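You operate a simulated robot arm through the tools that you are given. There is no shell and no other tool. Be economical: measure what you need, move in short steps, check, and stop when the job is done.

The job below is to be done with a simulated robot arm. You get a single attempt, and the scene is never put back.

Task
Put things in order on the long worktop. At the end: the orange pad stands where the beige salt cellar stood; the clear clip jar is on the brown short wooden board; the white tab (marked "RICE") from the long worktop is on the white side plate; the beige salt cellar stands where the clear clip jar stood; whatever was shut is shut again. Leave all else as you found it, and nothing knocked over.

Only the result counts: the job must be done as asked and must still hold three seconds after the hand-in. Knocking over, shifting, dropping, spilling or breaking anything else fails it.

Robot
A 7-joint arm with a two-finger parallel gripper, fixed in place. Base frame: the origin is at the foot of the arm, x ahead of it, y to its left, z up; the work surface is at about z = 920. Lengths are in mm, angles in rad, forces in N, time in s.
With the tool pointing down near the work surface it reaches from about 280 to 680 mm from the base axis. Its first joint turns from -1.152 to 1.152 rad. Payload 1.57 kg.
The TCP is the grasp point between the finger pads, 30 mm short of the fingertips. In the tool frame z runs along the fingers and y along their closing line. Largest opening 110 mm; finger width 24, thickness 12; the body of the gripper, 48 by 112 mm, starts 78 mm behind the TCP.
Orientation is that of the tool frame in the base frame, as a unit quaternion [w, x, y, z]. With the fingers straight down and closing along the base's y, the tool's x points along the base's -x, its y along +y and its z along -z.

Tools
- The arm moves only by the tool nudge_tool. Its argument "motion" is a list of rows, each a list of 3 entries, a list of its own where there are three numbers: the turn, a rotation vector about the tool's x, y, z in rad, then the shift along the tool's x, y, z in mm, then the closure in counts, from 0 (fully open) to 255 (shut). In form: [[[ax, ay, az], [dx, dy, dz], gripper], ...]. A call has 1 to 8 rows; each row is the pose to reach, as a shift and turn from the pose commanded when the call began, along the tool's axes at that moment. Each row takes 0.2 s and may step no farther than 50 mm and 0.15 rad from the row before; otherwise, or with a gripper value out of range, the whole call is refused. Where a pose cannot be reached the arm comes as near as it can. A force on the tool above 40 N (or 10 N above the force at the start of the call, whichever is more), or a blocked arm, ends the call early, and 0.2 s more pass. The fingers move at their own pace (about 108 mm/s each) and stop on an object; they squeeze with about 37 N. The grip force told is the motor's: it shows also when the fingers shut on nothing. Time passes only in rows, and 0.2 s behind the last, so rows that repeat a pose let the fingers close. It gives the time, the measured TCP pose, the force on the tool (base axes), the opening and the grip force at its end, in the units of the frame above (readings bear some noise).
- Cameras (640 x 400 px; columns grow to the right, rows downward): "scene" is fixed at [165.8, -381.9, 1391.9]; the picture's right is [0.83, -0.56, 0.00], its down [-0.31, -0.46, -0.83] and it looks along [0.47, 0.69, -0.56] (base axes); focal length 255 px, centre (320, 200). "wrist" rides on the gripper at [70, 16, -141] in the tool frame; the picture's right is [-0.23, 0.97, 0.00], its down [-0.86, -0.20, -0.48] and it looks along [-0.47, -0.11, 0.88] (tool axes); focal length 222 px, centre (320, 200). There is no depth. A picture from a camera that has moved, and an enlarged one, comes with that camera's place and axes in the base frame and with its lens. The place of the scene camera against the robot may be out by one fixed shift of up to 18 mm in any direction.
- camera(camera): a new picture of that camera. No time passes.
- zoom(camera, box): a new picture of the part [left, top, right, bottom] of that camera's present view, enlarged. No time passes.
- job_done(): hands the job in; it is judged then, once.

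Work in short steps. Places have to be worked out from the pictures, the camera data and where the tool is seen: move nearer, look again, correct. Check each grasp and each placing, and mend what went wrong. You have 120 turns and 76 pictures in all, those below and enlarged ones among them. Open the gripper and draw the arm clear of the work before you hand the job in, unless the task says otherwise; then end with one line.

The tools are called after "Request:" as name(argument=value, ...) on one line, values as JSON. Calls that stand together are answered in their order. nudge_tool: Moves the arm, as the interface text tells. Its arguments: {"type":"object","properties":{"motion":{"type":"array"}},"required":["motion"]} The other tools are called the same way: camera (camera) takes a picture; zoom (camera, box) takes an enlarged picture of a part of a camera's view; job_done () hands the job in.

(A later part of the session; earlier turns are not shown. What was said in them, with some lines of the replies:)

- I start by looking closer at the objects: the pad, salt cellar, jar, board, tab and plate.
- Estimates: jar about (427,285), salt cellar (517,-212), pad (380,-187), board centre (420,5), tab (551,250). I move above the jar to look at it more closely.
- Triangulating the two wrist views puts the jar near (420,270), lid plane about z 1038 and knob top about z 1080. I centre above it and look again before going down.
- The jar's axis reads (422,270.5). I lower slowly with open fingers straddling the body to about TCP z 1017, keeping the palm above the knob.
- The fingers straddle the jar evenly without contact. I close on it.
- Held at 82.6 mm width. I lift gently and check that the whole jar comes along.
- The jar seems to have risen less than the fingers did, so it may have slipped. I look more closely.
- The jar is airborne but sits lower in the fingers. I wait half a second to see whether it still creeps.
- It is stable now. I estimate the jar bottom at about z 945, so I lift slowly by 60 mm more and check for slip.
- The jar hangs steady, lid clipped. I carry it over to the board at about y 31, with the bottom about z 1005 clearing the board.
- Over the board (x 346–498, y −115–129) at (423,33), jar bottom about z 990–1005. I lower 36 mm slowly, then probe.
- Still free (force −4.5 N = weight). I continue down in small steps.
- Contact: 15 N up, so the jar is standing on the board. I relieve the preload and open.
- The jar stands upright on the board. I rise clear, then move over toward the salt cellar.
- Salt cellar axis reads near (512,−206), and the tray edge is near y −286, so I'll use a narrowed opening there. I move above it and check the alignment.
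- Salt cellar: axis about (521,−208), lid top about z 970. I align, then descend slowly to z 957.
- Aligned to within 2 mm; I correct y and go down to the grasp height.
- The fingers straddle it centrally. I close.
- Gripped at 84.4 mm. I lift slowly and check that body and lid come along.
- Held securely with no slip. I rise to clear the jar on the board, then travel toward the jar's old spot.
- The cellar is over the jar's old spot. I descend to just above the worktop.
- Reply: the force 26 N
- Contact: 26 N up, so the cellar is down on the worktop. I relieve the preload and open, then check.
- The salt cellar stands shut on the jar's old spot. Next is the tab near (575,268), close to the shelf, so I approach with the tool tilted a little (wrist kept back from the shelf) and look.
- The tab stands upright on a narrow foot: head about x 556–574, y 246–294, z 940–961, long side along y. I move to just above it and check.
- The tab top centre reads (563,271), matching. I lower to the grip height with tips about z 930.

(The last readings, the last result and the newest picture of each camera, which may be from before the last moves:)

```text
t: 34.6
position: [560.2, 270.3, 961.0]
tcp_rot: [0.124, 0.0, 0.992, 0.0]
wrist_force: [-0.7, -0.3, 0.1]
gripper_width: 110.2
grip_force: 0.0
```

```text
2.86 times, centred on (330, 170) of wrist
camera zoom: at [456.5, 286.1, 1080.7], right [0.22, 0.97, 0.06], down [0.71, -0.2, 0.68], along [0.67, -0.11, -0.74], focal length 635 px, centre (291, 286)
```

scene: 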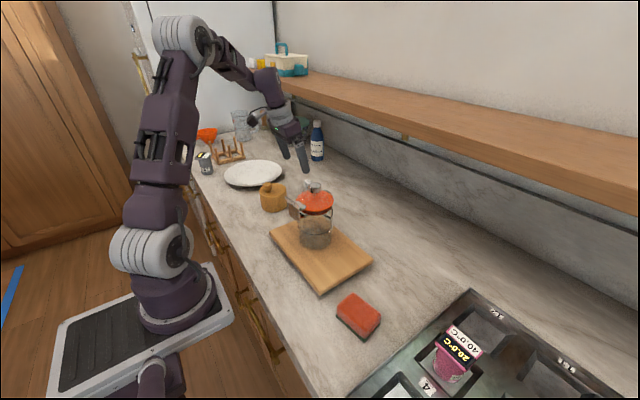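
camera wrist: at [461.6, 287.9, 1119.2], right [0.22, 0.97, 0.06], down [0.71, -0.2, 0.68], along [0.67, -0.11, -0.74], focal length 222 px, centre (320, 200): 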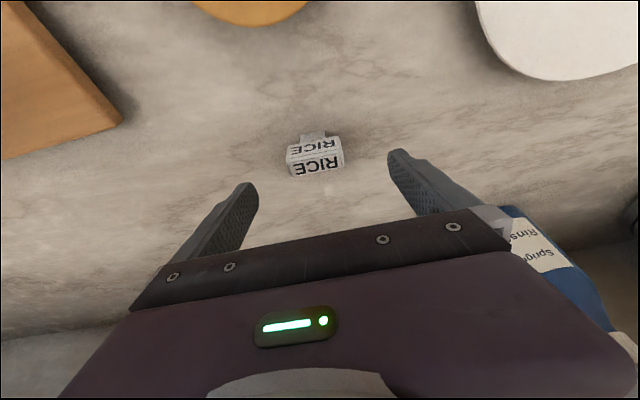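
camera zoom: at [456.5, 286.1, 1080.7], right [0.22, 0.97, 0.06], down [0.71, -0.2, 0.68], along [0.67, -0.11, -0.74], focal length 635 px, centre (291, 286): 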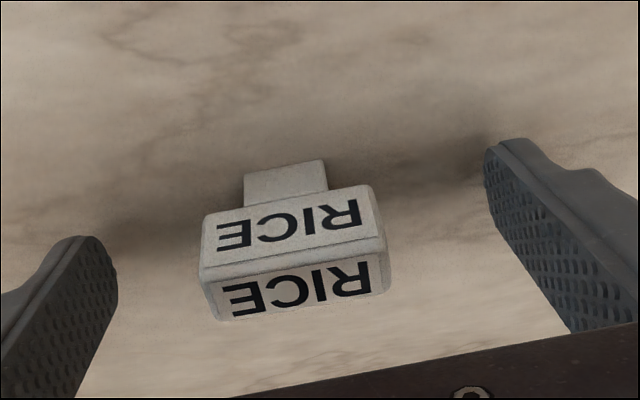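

The tab head sits centred between the finger ends. I close.

Request:
nudge_tool(motion=[[[0, 0, 0], [0, 0, 0], 80], [[0, 0, 0], [0, 0, 0], 130], [[0, 0, 0], [0, 0, 0], 255], [[0, 0, 0], [0, 0, 0], 255]])

Request:
nudge_tool(motion=[[[0, 0, 0], [-1, 0, -5], 255], [[0, 0, 0], [-4, 0, -16], 255], [[0, 0, 0], [-8, 0, -32], 255], [[0, 0, 0], [-12, 0, -48], 255], [[0, 0, 0], [-12, 0, -48], 255]])

Request:
zoom(camera="wrist", box=[220, 100, 440, 240])

```text
t: 35.6
position: [560.4, 269.5, 962.1]
tcp_rot: [0.125, 0.0, 0.992, 0.0]
wrist_force: [1.1, -0.3, -0.3]
gripper_width: 47.0
grip_force: 37.2
```

```text
t: 36.8
position: [558.6, 269.7, 1011.6]
tcp_rot: [0.124, 0.0, 0.992, 0.0]
wrist_force: [-0.4, -0.2, 0.3]
gripper_width: 47.0
grip_force: 36.8
```

```text
2.86 times, centred on (330, 170) of wrist
camera zoom: at [455.9, 286.4, 1130.4], right [0.22, 0.97, 0.06], down [0.71, -0.2, 0.68], along [0.67, -0.11, -0.74], focal length 635 px, centre (291, 286)
```

zoom: 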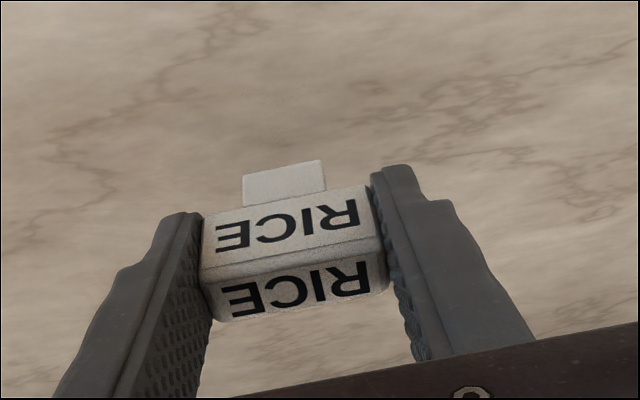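

The tab is held firmly and upright. I carry it over the plate's well at about (440,462).

Request:
nudge_tool(motion=[[[0, 0, 0], [8, 14, -2], 255], [[0, 0, 0], [26, 42, -7], 255], [[0, 0, 0], [47, 77, -12], 255], [[0, 0, 0], [69, 113, -18], 255], [[0, 0, 0], [90, 147, -23], 255], [[0, 0, 0], [107, 175, -27], 255], [[0, 0, 0], [117, 192, -30], 255], [[0, 0, 0], [117, 192, -30], 255]])

Request:
camera(camera="wrist")

Request:
zoom(camera="scene", box=[180, 90, 320, 220])

```text
t: 38.6
position: [438.9, 462.0, 1013.5]
tcp_rot: [0.125, 0.0, 0.992, 0.001]
wrist_force: [0.6, -0.2, -0.1]
gripper_width: 46.8
grip_force: 37.3
```

```text
31 pictures are left
camera wrist: at [335.9, 478.2, 1132.1], right [0.22, 0.97, 0.06], down [0.71, -0.2, 0.68], along [0.67, -0.11, -0.74], focal length 222 px, centre (320, 200)
```

wrist: 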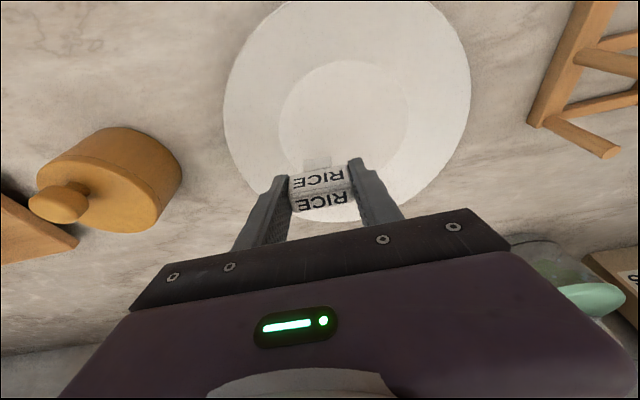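

```text
3.08 times, centred on (250, 155) of scene
camera zoom: at [165.8, -381.9, 1391.9], right [0.83, -0.56, 0.0], down [-0.31, -0.46, -0.83], along [0.47, 0.69, -0.56], focal length 784 px, centre (535, 338)
```

zoom: 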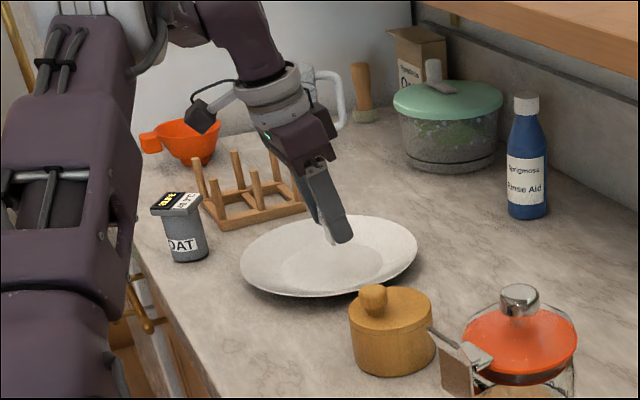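

The well centre is about (425,494). I shift to about (424,470) and lower to near the plate.

Request:
nudge_tool(motion=[[[0, 0, 0], [15, 8, -4], 255], [[0, 0, 0], [18, 8, 6], 255], [[0, 0, 0], [21, 8, 18], 255], [[0, 0, 0], [24, 8, 29], 255], [[0, 0, 0], [24, 8, 29], 255]])

Request:
zoom(camera="wrist", box=[200, 60, 480, 240])

Request:
zoom(camera="scene", box=[220, 120, 300, 200])

```text
t: 39.8
position: [423.9, 470.8, 976.5]
tcp_rot: [0.124, 0.0, 0.992, 0.0]
wrist_force: [0.3, 1.0, -0.2]
gripper_width: 47.1
grip_force: 36.9
```

```text
2.22 times, centred on (340, 150) of wrist
camera zoom: at [319.7, 485.9, 1096.0], right [0.22, 0.97, 0.06], down [0.71, -0.2, 0.68], along [0.67, -0.11, -0.74], focal length 494 px, centre (276, 311)
```

zoom: 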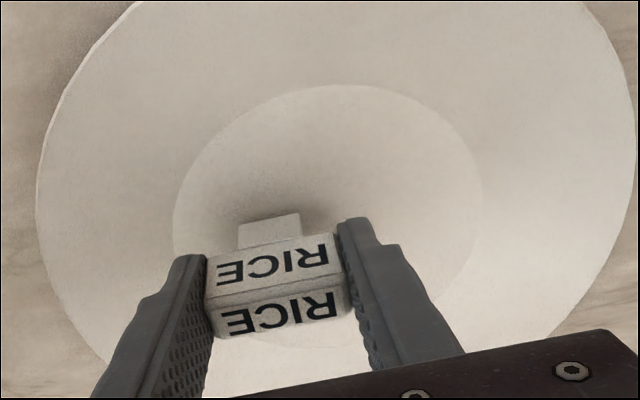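

```text
5.00 times, centred on (260, 160) of scene
camera zoom: at [165.8, -381.9, 1391.9], right [0.83, -0.56, 0.0], down [-0.31, -0.46, -0.83], along [0.47, 0.69, -0.56], focal length 1274 px, centre (620, 400)
```

zoom: 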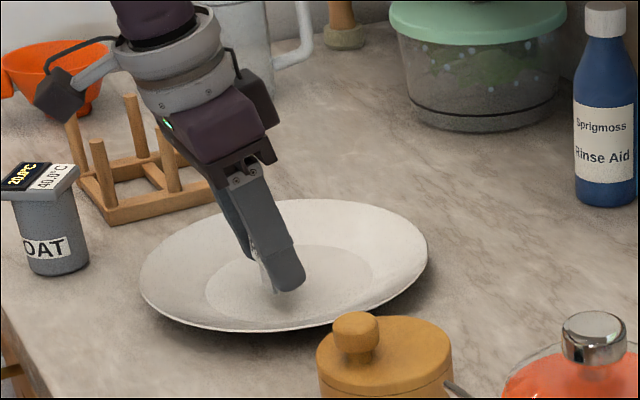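

Over the well. I lower in fine steps until contact.

Request:
nudge_tool(motion=[[[0, 0, 0], [0.6, 0, 2.4], 255], [[0, 0, 0], [1.2, 0, 4.8], 255], [[0, 0, 0], [1.5, 0, 6], 255], [[0, 0, 0], [1.5, 0, 6], 255]])

```text
t: 40.8
position: [421.9, 470.5, 969.8]
tcp_rot: [0.124, -0.001, 0.992, 0.0]
wrist_force: [0.4, -0.1, -0.3]
gripper_width: 46.8
grip_force: 37.1
```

Request:
nudge_tool(motion=[[[0, 0, 0], [0.4, 0, 1.5], 255], [[0, 0, 0], [0.8, 0, 3], 255], [[0, 0, 0], [0.8, 0, 3], 255]])

```text
t: 41.6
position: [421.8, 469.7, 967.2]
tcp_rot: [0.125, 0.0, 0.992, 0.001]
wrist_force: [-0.3, -0.1, 0.0]
gripper_width: 47.0
grip_force: 37.4
```

No contact yet at z 967; I continue in small steps.

Request:
nudge_tool(motion=[[[0, 0, 0], [0.3, 0, 1], 255], [[0, 0, 0], [0.5, 0, 2], 255], [[0, 0, 0], [0.5, 0, 2], 255]])

Request:
zoom(camera="wrist", box=[260, 100, 400, 220])

```text
t: 42.4
position: [421.3, 470.3, 966.6]
tcp_rot: [0.126, 0.0, 0.992, 0.001]
wrist_force: [-0.9, 3.3, 15.3]
gripper_width: 47.0
grip_force: 37.0
```

```text
3.33 times, centred on (330, 160) of wrist
camera zoom: at [317.9, 486.1, 1085.7], right [0.22, 0.97, 0.06], down [0.71, -0.2, 0.68], along [0.67, -0.11, -0.73], focal length 740 px, centre (287, 333)
```

zoom: 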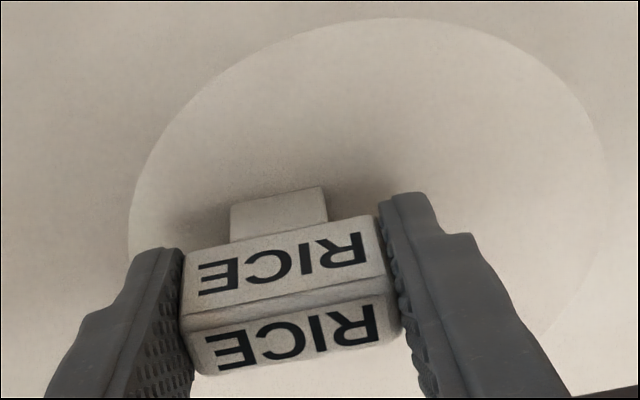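

Contact (15 N) in the well. I relieve slightly and open only partly, so as not to touch the rim.

Request:
nudge_tool(motion=[[[0, 0, 0], [-0.4, 0, -1.4], 255], [[0, 0, 0], [-0.4, 0, -1.4], 140], [[0, 0, 0], [-0.4, 0, -1.4], 118], [[0, 0, 0], [-0.4, 0, -1.4], 112]])

Request:
zoom(camera="wrist", box=[260, 100, 400, 220])

```text
t: 43.4
position: [421.7, 469.5, 966.1]
tcp_rot: [0.125, 0.0, 0.992, 0.0]
wrist_force: [0.3, -0.5, 1.2]
gripper_width: 61.7
grip_force: 0.0
```

```text
3.33 times, centred on (330, 160) of wrist
camera zoom: at [317.8, 486.1, 1085.8], right [0.22, 0.97, 0.06], down [0.71, -0.2, 0.68], along [0.67, -0.11, -0.74], focal length 740 px, centre (287, 333)
```

zoom: 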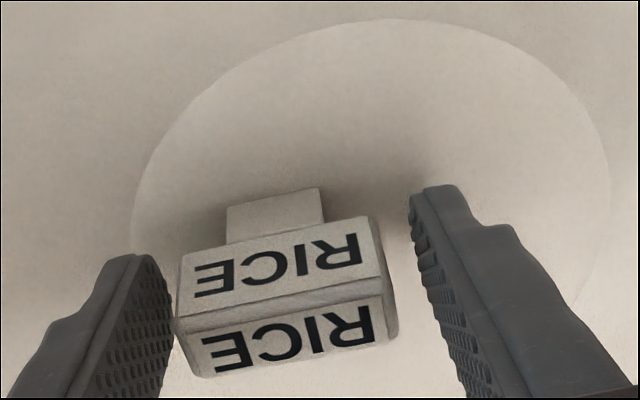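

The tab stands free in the well. I retract along the finger axis.

Request:
nudge_tool(motion=[[[0, 0, 0], [0, -3, 0], 112], [[0, 0, 0], [0, -3, -12], 112], [[0, 0, 0], [0, -3, -30], 112], [[0, 0, 0], [0, -3, -60], 112], [[0, 0, 0], [0, -3, -100], 112], [[0, 0, 0], [0, -3, -130], 60], [[0, 0, 0], [0, -3, -150], 0]])

Request:
zoom(camera="scene", box=[180, 90, 320, 220])

```text
t: 45.0
position: [383.7, 467.5, 1112.2]
tcp_rot: [0.125, 0.0, 0.992, 0.001]
wrist_force: [-0.2, -0.4, 0.6]
gripper_width: 109.8
grip_force: 0.1
```

```text
3.08 times, centred on (250, 155) of scene
camera zoom: at [165.7, -381.9, 1391.9], right [0.83, -0.56, 0.0], down [-0.31, -0.46, -0.83], along [0.47, 0.69, -0.56], focal length 784 px, centre (535, 338)
```

zoom: 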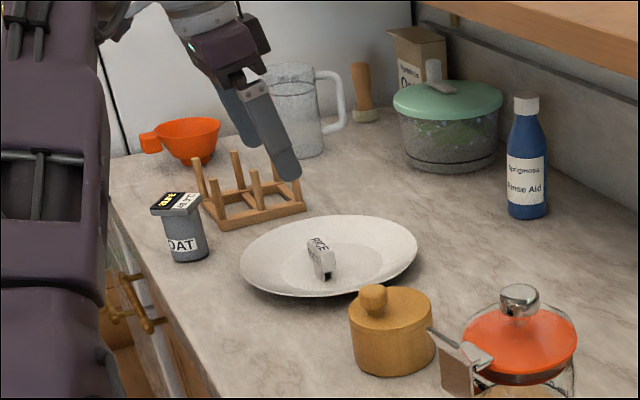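

The tab stands on the plate. I rise, straighten the tool, and go back toward the pad, well above everything.

Request:
nudge_tool(motion=[[[0, 0.08, 0], [-10, -30, -22], 0], [[0, 0.16, 0], [-22, -65, -44], 0], [[0, 0.25, 0], [-33, -100, -64], 0], [[0, 0.25, 0], [-33, -100, -64], 0]])

Request:
nudge_tool(motion=[[[0, 0, 0], [0, -40, 0], 0], [[0, 0, 0], [0, -85, 0], 0], [[0, 0, 0], [0, -130, 0], 0], [[0, 0, 0], [0, -175, 0], 0], [[0, 0, 0], [0, -220, 0], 0], [[0, 0, 0], [0, -265, 0], 0], [[0, 0, 0], [0, -310, 0], 0], [[0, 0, 0], [5, -355, 0], 0]])

Request:
nudge_tool(motion=[[[0, 0, 0], [10, -45, 0], 0], [[0, 0, 0], [20, -90, 0], 0], [[0, 0, 0], [35, -135, 5], 0], [[0, 0, 0], [45, -175, 25], 0], [[0, 0, 0], [50, -190, 60], 0], [[0, 0, 0], [50, -195, 80], 0], [[0, 0, 0], [50, -195, 80], 0]])

Request:
camera(camera="wrist")

Request:
camera(camera="scene")

```text
t: 46.0
position: [398.9, 367.1, 1183.3]
tcp_rot: [0.0, 0.0, 1.0, 0.0]
wrist_force: [0.3, 0.9, -0.1]
gripper_width: 110.1
grip_force: 0.1
```

```text
t: 47.8
position: [397.9, 12.5, 1182.9]
tcp_rot: [0.0, -0.001, 1.0, 0.001]
wrist_force: [0.2, -0.6, -0.2]
gripper_width: 110.0
grip_force: 0.0
```

```text
t: 49.4
position: [345.0, -182.2, 1101.5]
tcp_rot: [0.0, 0.0, 1.0, 0.0]
wrist_force: [0.0, -0.3, -0.5]
gripper_width: 110.1
grip_force: 0.1
```

```text
24 pictures are left
camera wrist: at [274.3, -166.2, 1242.7], right [0.23, 0.97, 0.0], down [0.86, -0.2, 0.48], along [0.47, -0.11, -0.88], focal length 222 px, centre (320, 200)
```

wrist: 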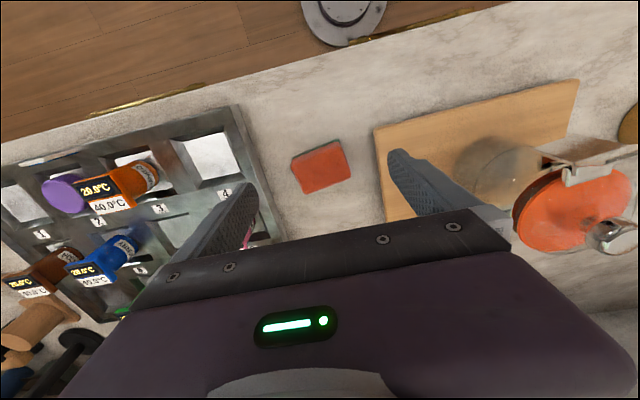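

```text
23 pictures are left
```

scene: 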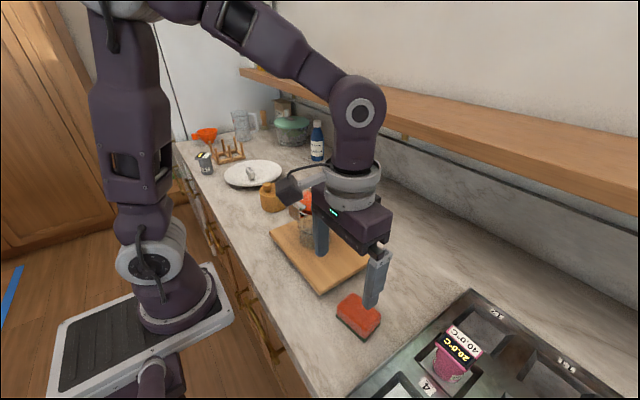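

Request:
zoom(camera="wrist", box=[260, 115, 380, 215])

```text
4.00 times, centred on (320, 165) of wrist
camera zoom: at [274.3, -166.2, 1242.7], right [0.23, 0.97, 0.0], down [0.86, -0.2, 0.48], along [0.47, -0.11, -0.88], focal length 888 px, centre (320, 340)
```

zoom: 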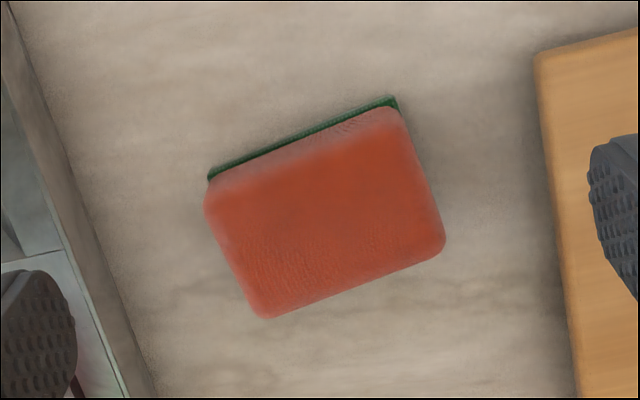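

Sponge pad: top centre about (385,−190), 72×54 mm, long axis yawed about 0.175 rad from y. I align yaw and hover lower with a narrowed opening.

Request:
nudge_tool(motion=[[[0, 0, -0.09], [-20, -4, 30], 35], [[0, 0, -0.175], [-40, -8, 65], 35], [[0, 0, -0.175], [-40, -8, 100], 35], [[0, 0, -0.175], [-40, -8, 100], 35]])

Request:
zoom(camera="wrist", box=[180, 80, 460, 255])

Request:
zoom(camera="scene", box=[300, 200, 440, 350])

```text
t: 50.4
position: [384.8, -191.0, 1003.7]
tcp_rot: [0.0, -0.087, 0.996, 0.0]
wrist_force: [-0.3, 1.0, 1.2]
gripper_width: 95.1
grip_force: 0.2
```

```text
2.29 times, centred on (320, 168) of wrist
camera zoom: at [312.2, -185.9, 1143.3], right [0.05, 1.0, 0.0], down [0.88, -0.05, 0.48], along [0.48, -0.03, -0.88], focal length 508 px, centre (320, 274)
```

zoom: 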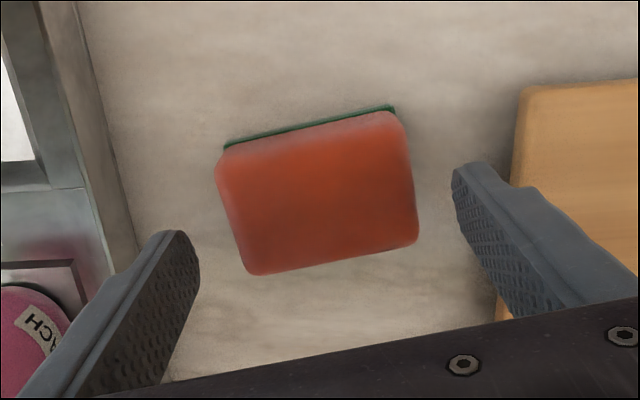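

```text
2.67 times, centred on (370, 275) of scene
camera zoom: at [165.8, -381.9, 1391.9], right [0.83, -0.56, 0.0], down [-0.31, -0.46, -0.83], along [0.47, 0.69, -0.56], focal length 680 px, centre (187, 0)
```

zoom: 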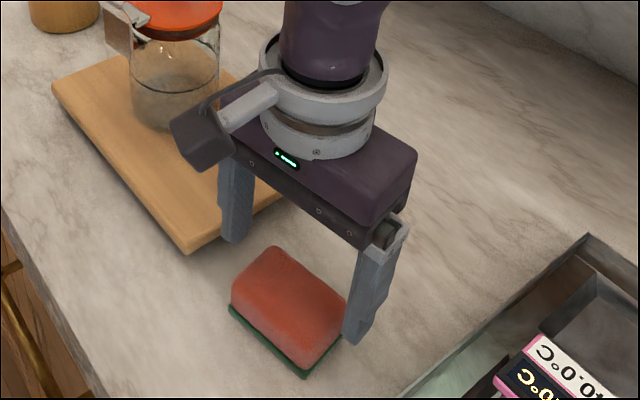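

Alignment is good, centre (384,−190.5). I narrow to about 84 mm to stay clear of the board and descend to z 955.

Request:
nudge_tool(motion=[[[0, 0, 0], [0, 0, 8], 58], [[0, 0, 0], [0, 0, 20], 58], [[0, 0, 0], [0, 0, 34], 58], [[0, 0, 0], [0, 0, 47], 58], [[0, 0, 0], [0, 0, 47], 58]])

Request:
zoom(camera="scene", box=[300, 220, 420, 350])

```text
t: 51.6
position: [385.1, -191.0, 957.4]
tcp_rot: [0.0, -0.087, 0.996, 0.0]
wrist_force: [-0.2, -1.0, 0.2]
gripper_width: 85.2
grip_force: 0.0
```

```text
3.08 times, centred on (360, 285) of scene
camera zoom: at [165.8, -381.9, 1391.9], right [0.83, -0.56, 0.0], down [-0.31, -0.46, -0.83], along [0.47, 0.69, -0.56], focal length 784 px, centre (197, -62)
```

zoom: 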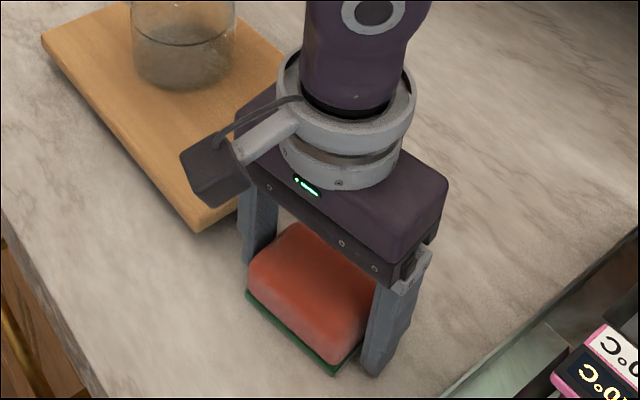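

Fingers sit at both ends of the pad. I close and lift slightly.

Request:
nudge_tool(motion=[[[0, 0, 0], [0, 0, 0], 85], [[0, 0, 0], [0, 0, 0], 255], [[0, 0, 0], [0, 0, 0], 255]])

Request:
nudge_tool(motion=[[[0, 0, 0], [0, 0, -6], 255], [[0, 0, 0], [0, 0, -20], 255], [[0, 0, 0], [0, 0, -40], 255], [[0, 0, 0], [0, 0, -60], 255], [[0, 0, 0], [0, 0, -60], 255]])

Request:
zoom(camera="scene", box=[300, 200, 420, 350])

```text
t: 52.4
position: [386.4, -192.1, 956.2]
tcp_rot: [0.0, -0.088, 0.996, 0.0]
wrist_force: [-0.4, 0.1, 0.8]
gripper_width: 74.0
grip_force: 37.0
```

```text
t: 53.6
position: [385.5, -192.3, 1013.3]
tcp_rot: [-0.001, -0.088, 0.996, 0.0]
wrist_force: [0.1, 0.1, -0.4]
gripper_width: 73.9
grip_force: 36.8
```

```text
2.67 times, centred on (360, 275) of scene
camera zoom: at [165.8, -381.9, 1391.9], right [0.83, -0.56, 0.0], down [-0.31, -0.46, -0.83], along [0.47, 0.69, -0.56], focal length 680 px, centre (213, 0)
```

zoom: 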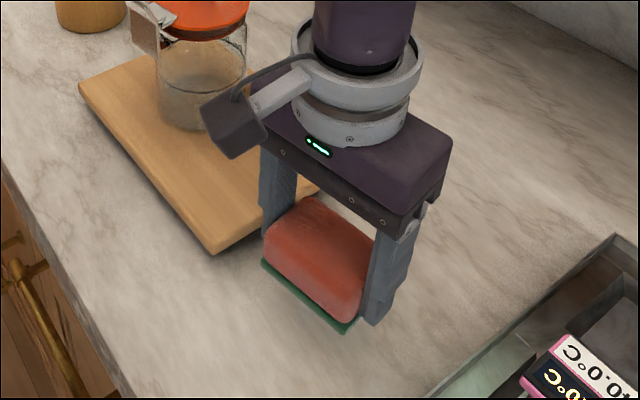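

Held at 74 mm. I carry it to the cellar's old spot (521,−210), then lower.

Request:
nudge_tool(motion=[[[0, 0, 0], [-12, -4, 0], 255], [[0, 0, 0], [-40, -13, 0], 255], [[0, 0, 0], [-75, -24, 0], 255], [[0, 0, 0], [-108, -35, 0], 255], [[0, 0, 0], [-130.4, -42, 0], 255], [[0, 0, 0], [-130.4, -42, 20], 255], [[0, 0, 0], [-130.4, -42, 40], 255], [[0, 0, 0], [-130.4, -42, 50], 255]])

Request:
zoom(camera="scene", box=[340, 190, 480, 320])

Request:
camera(camera="wrist")

```text
t: 55.4
position: [522.0, -211.6, 965.5]
tcp_rot: [0.001, -0.087, 0.996, 0.001]
wrist_force: [0.0, -0.4, -0.1]
gripper_width: 73.9
grip_force: 36.4
```

```text
3.08 times, centred on (410, 255) of scene
camera zoom: at [165.8, -381.9, 1391.9], right [0.83, -0.56, 0.0], down [-0.31, -0.46, -0.83], along [0.47, 0.69, -0.56], focal length 784 px, centre (43, 31)
```

zoom: 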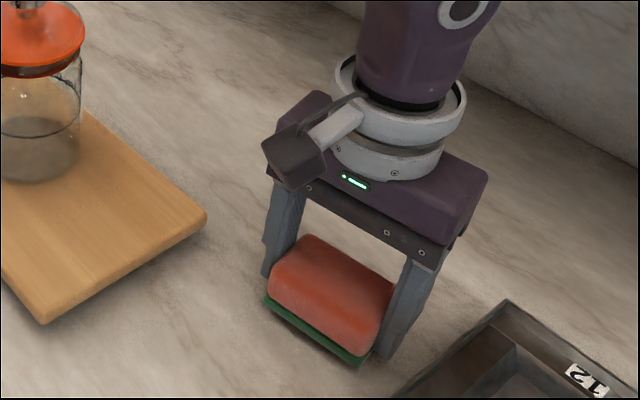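

```text
16 pictures are left
camera wrist: at [449.3, -207.3, 1106.7], right [0.05, 1.0, 0.0], down [0.88, -0.05, 0.48], along [0.48, -0.03, -0.88], focal length 222 px, centre (320, 200)
```

wrist: 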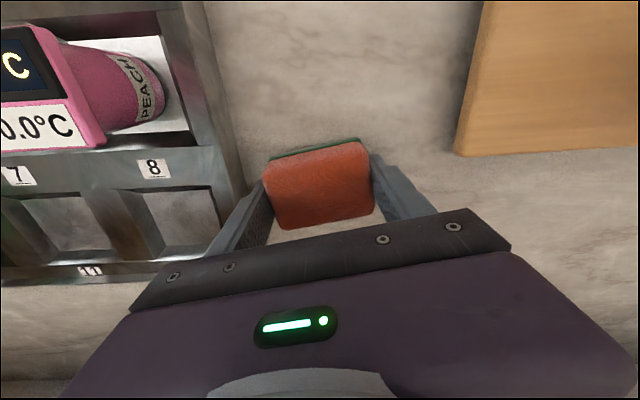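

In place and clear of the tray. I lower in fine steps to contact.

Request:
nudge_tool(motion=[[[0, 0, 0], [0, 0, 3], 255], [[0, 0, 0], [0, 0, 6], 255], [[0, 0, 0], [0, 0, 8], 255], [[0, 0, 0], [0, 0, 8], 255]])

```text
t: 56.4
position: [521.4, -210.5, 957.0]
tcp_rot: [0.0, -0.087, 0.996, 0.0]
wrist_force: [0.2, 0.3, 0.0]
gripper_width: 74.1
grip_force: 36.9
```

Request:
nudge_tool(motion=[[[0, 0, 0], [0, 0, 1], 255], [[0, 0, 0], [0, 0, 2], 255], [[0, 0, 0], [0, 0, 2], 255]])

```text
t: 57.2
position: [523.0, -210.0, 955.2]
tcp_rot: [0.0, -0.087, 0.996, 0.0]
wrist_force: [0.7, 0.2, 0.9]
gripper_width: 74.1
grip_force: 37.0
```

Request:
nudge_tool(motion=[[[0, 0, 0], [0, 0, 0.6], 255], [[0, 0, 0], [0, 0, 1.2], 255], [[0, 0, 0], [0, 0, 1.2], 255]])

```text
t: 58.0
position: [520.7, -210.6, 955.0]
tcp_rot: [0.001, -0.087, 0.996, 0.0]
wrist_force: [-2.9, 1.2, 27.0]
gripper_width: 73.9
grip_force: 37.0
```

Contact (27 N): the pad is on the worktop. I relieve, open part-way and go straight up.

Request:
nudge_tool(motion=[[[0, 0, 0], [0, 0, -1.5], 255], [[0, 0, 0], [0, 0, -1.2], 70], [[0, 0, 0], [0, 0, -1.2], 56], [[0, 0, 0], [0, 0, -1.2], 56], [[0, 0, 0], [0, 0, -20], 56], [[0, 0, 0], [0, 0, -50], 56], [[0, 0, 0], [0, 0, -95], 40], [[0, 0, 0], [0, 0, -140], 0]])

Request:
nudge_tool(motion=[[[0, 0, 0.08], [30, 0, -20], 0], [[0, 0, 0.175], [70, 0, -50], 0], [[0, 0, 0.175], [110, 0, -80], 0], [[0, 0, 0.175], [140, 0, -110], 0], [[0, 0, 0.175], [140, 0, -110], 0]])

Request:
camera(camera="scene")

Request:
camera(camera="wrist")

```text
t: 59.8
position: [521.7, -206.1, 1092.2]
tcp_rot: [-0.001, -0.087, 0.996, 0.0]
wrist_force: [0.1, 0.9, -0.3]
gripper_width: 110.2
grip_force: 0.1
```

```text
t: 61.0
position: [384.3, -232.6, 1203.6]
tcp_rot: [0.001, 0.0, 1.0, 0.0]
wrist_force: [-0.6, 0.1, 0.1]
gripper_width: 109.9
grip_force: 0.1
```

```text
15 pictures are left
```

scene: 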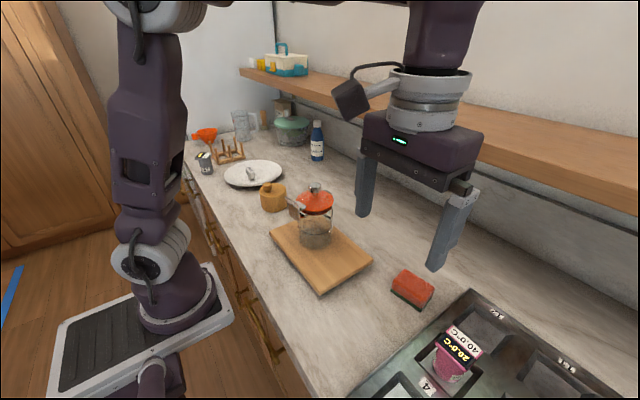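

```text
14 pictures are left
camera wrist: at [313.1, -216.3, 1344.7], right [0.23, 0.97, 0.0], down [0.85, -0.2, 0.48], along [0.47, -0.11, -0.88], focal length 222 px, centre (320, 200)
```

wrist: 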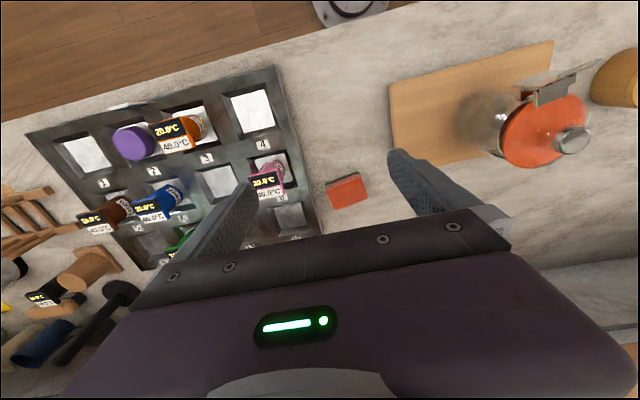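

All four items are placed. I verify the tab, cellar and jar close up before handing in.

Request:
zoom(camera="scene", box=[210, 140, 360, 270])

Request:
zoom(camera="scene", box=[230, 145, 290, 195])

```text
3.08 times, centred on (285, 205) of scene
camera zoom: at [165.7, -381.9, 1391.9], right [0.83, -0.56, 0.0], down [-0.31, -0.46, -0.83], along [0.47, 0.69, -0.56], focal length 784 px, centre (428, 185)
```

zoom: 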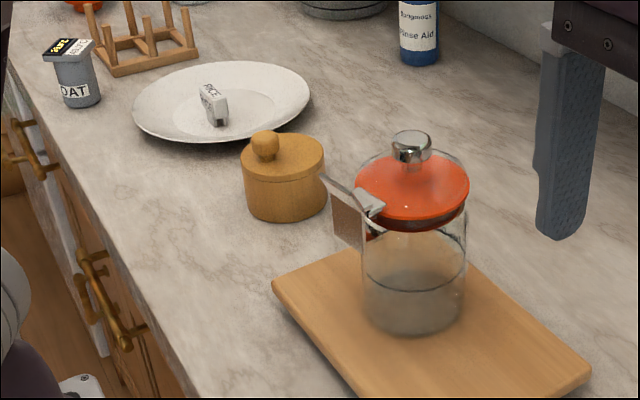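

```text
8.00 times, centred on (260, 170) of scene
camera zoom: at [165.7, -381.9, 1391.9], right [0.83, -0.56, 0.0], down [-0.31, -0.46, -0.83], along [0.47, 0.69, -0.56], focal length 2039 px, centre (800, 440)
```

zoom: 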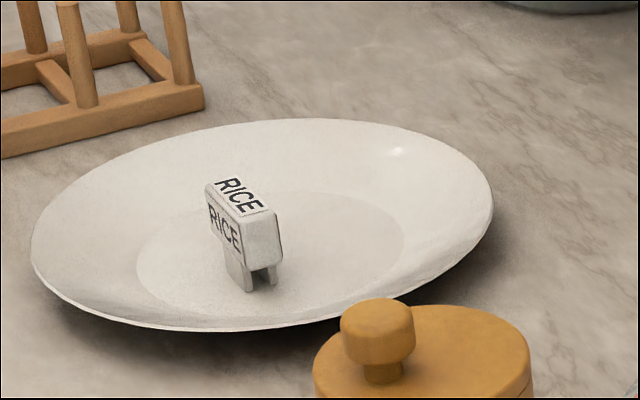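

Tab and cellar look right. I compare the jar's lid and clip once more, close up, against its first picture.

Request:
zoom(camera="scene", box=[280, 175, 350, 255])

Request:
zoom(camera="wrist", box=[440, 50, 640, 190])

```text
5.00 times, centred on (315, 215) of scene
camera zoom: at [165.7, -381.9, 1391.9], right [0.83, -0.56, 0.0], down [-0.31, -0.46, -0.83], along [0.47, 0.69, -0.56], focal length 1274 px, centre (345, 125)
```

zoom: 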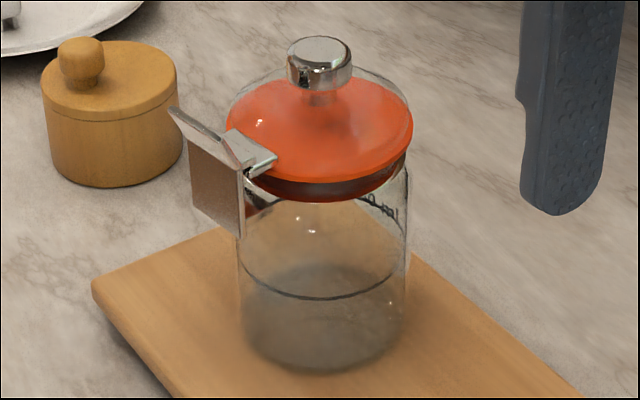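

```text
2.86 times, centred on (540, 120) of wrist
camera zoom: at [313.1, -216.3, 1344.7], right [0.23, 0.97, 0.0], down [0.85, -0.2, 0.48], along [0.47, -0.11, -0.88], focal length 635 px, centre (-309, 429)
```

zoom: 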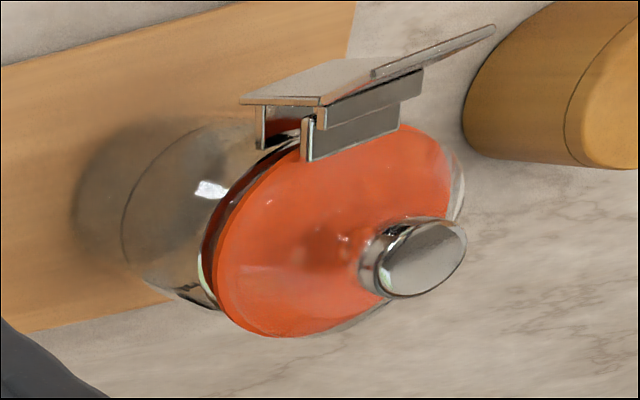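

The lid, its band and the clip look the same as at the start. All items are standing in place, the gripper is open and the arm is clear, so I hand in.

Request:
job_done()

```text
The job is handed in.
```

The job is handed in. The pad is on the salt cellar's old spot, the clip jar is on the board, and the RICE tab is on the plate. The salt cellar is on the jar's old spot. Both lids look shut, and nothing was knocked over in the last pictures.
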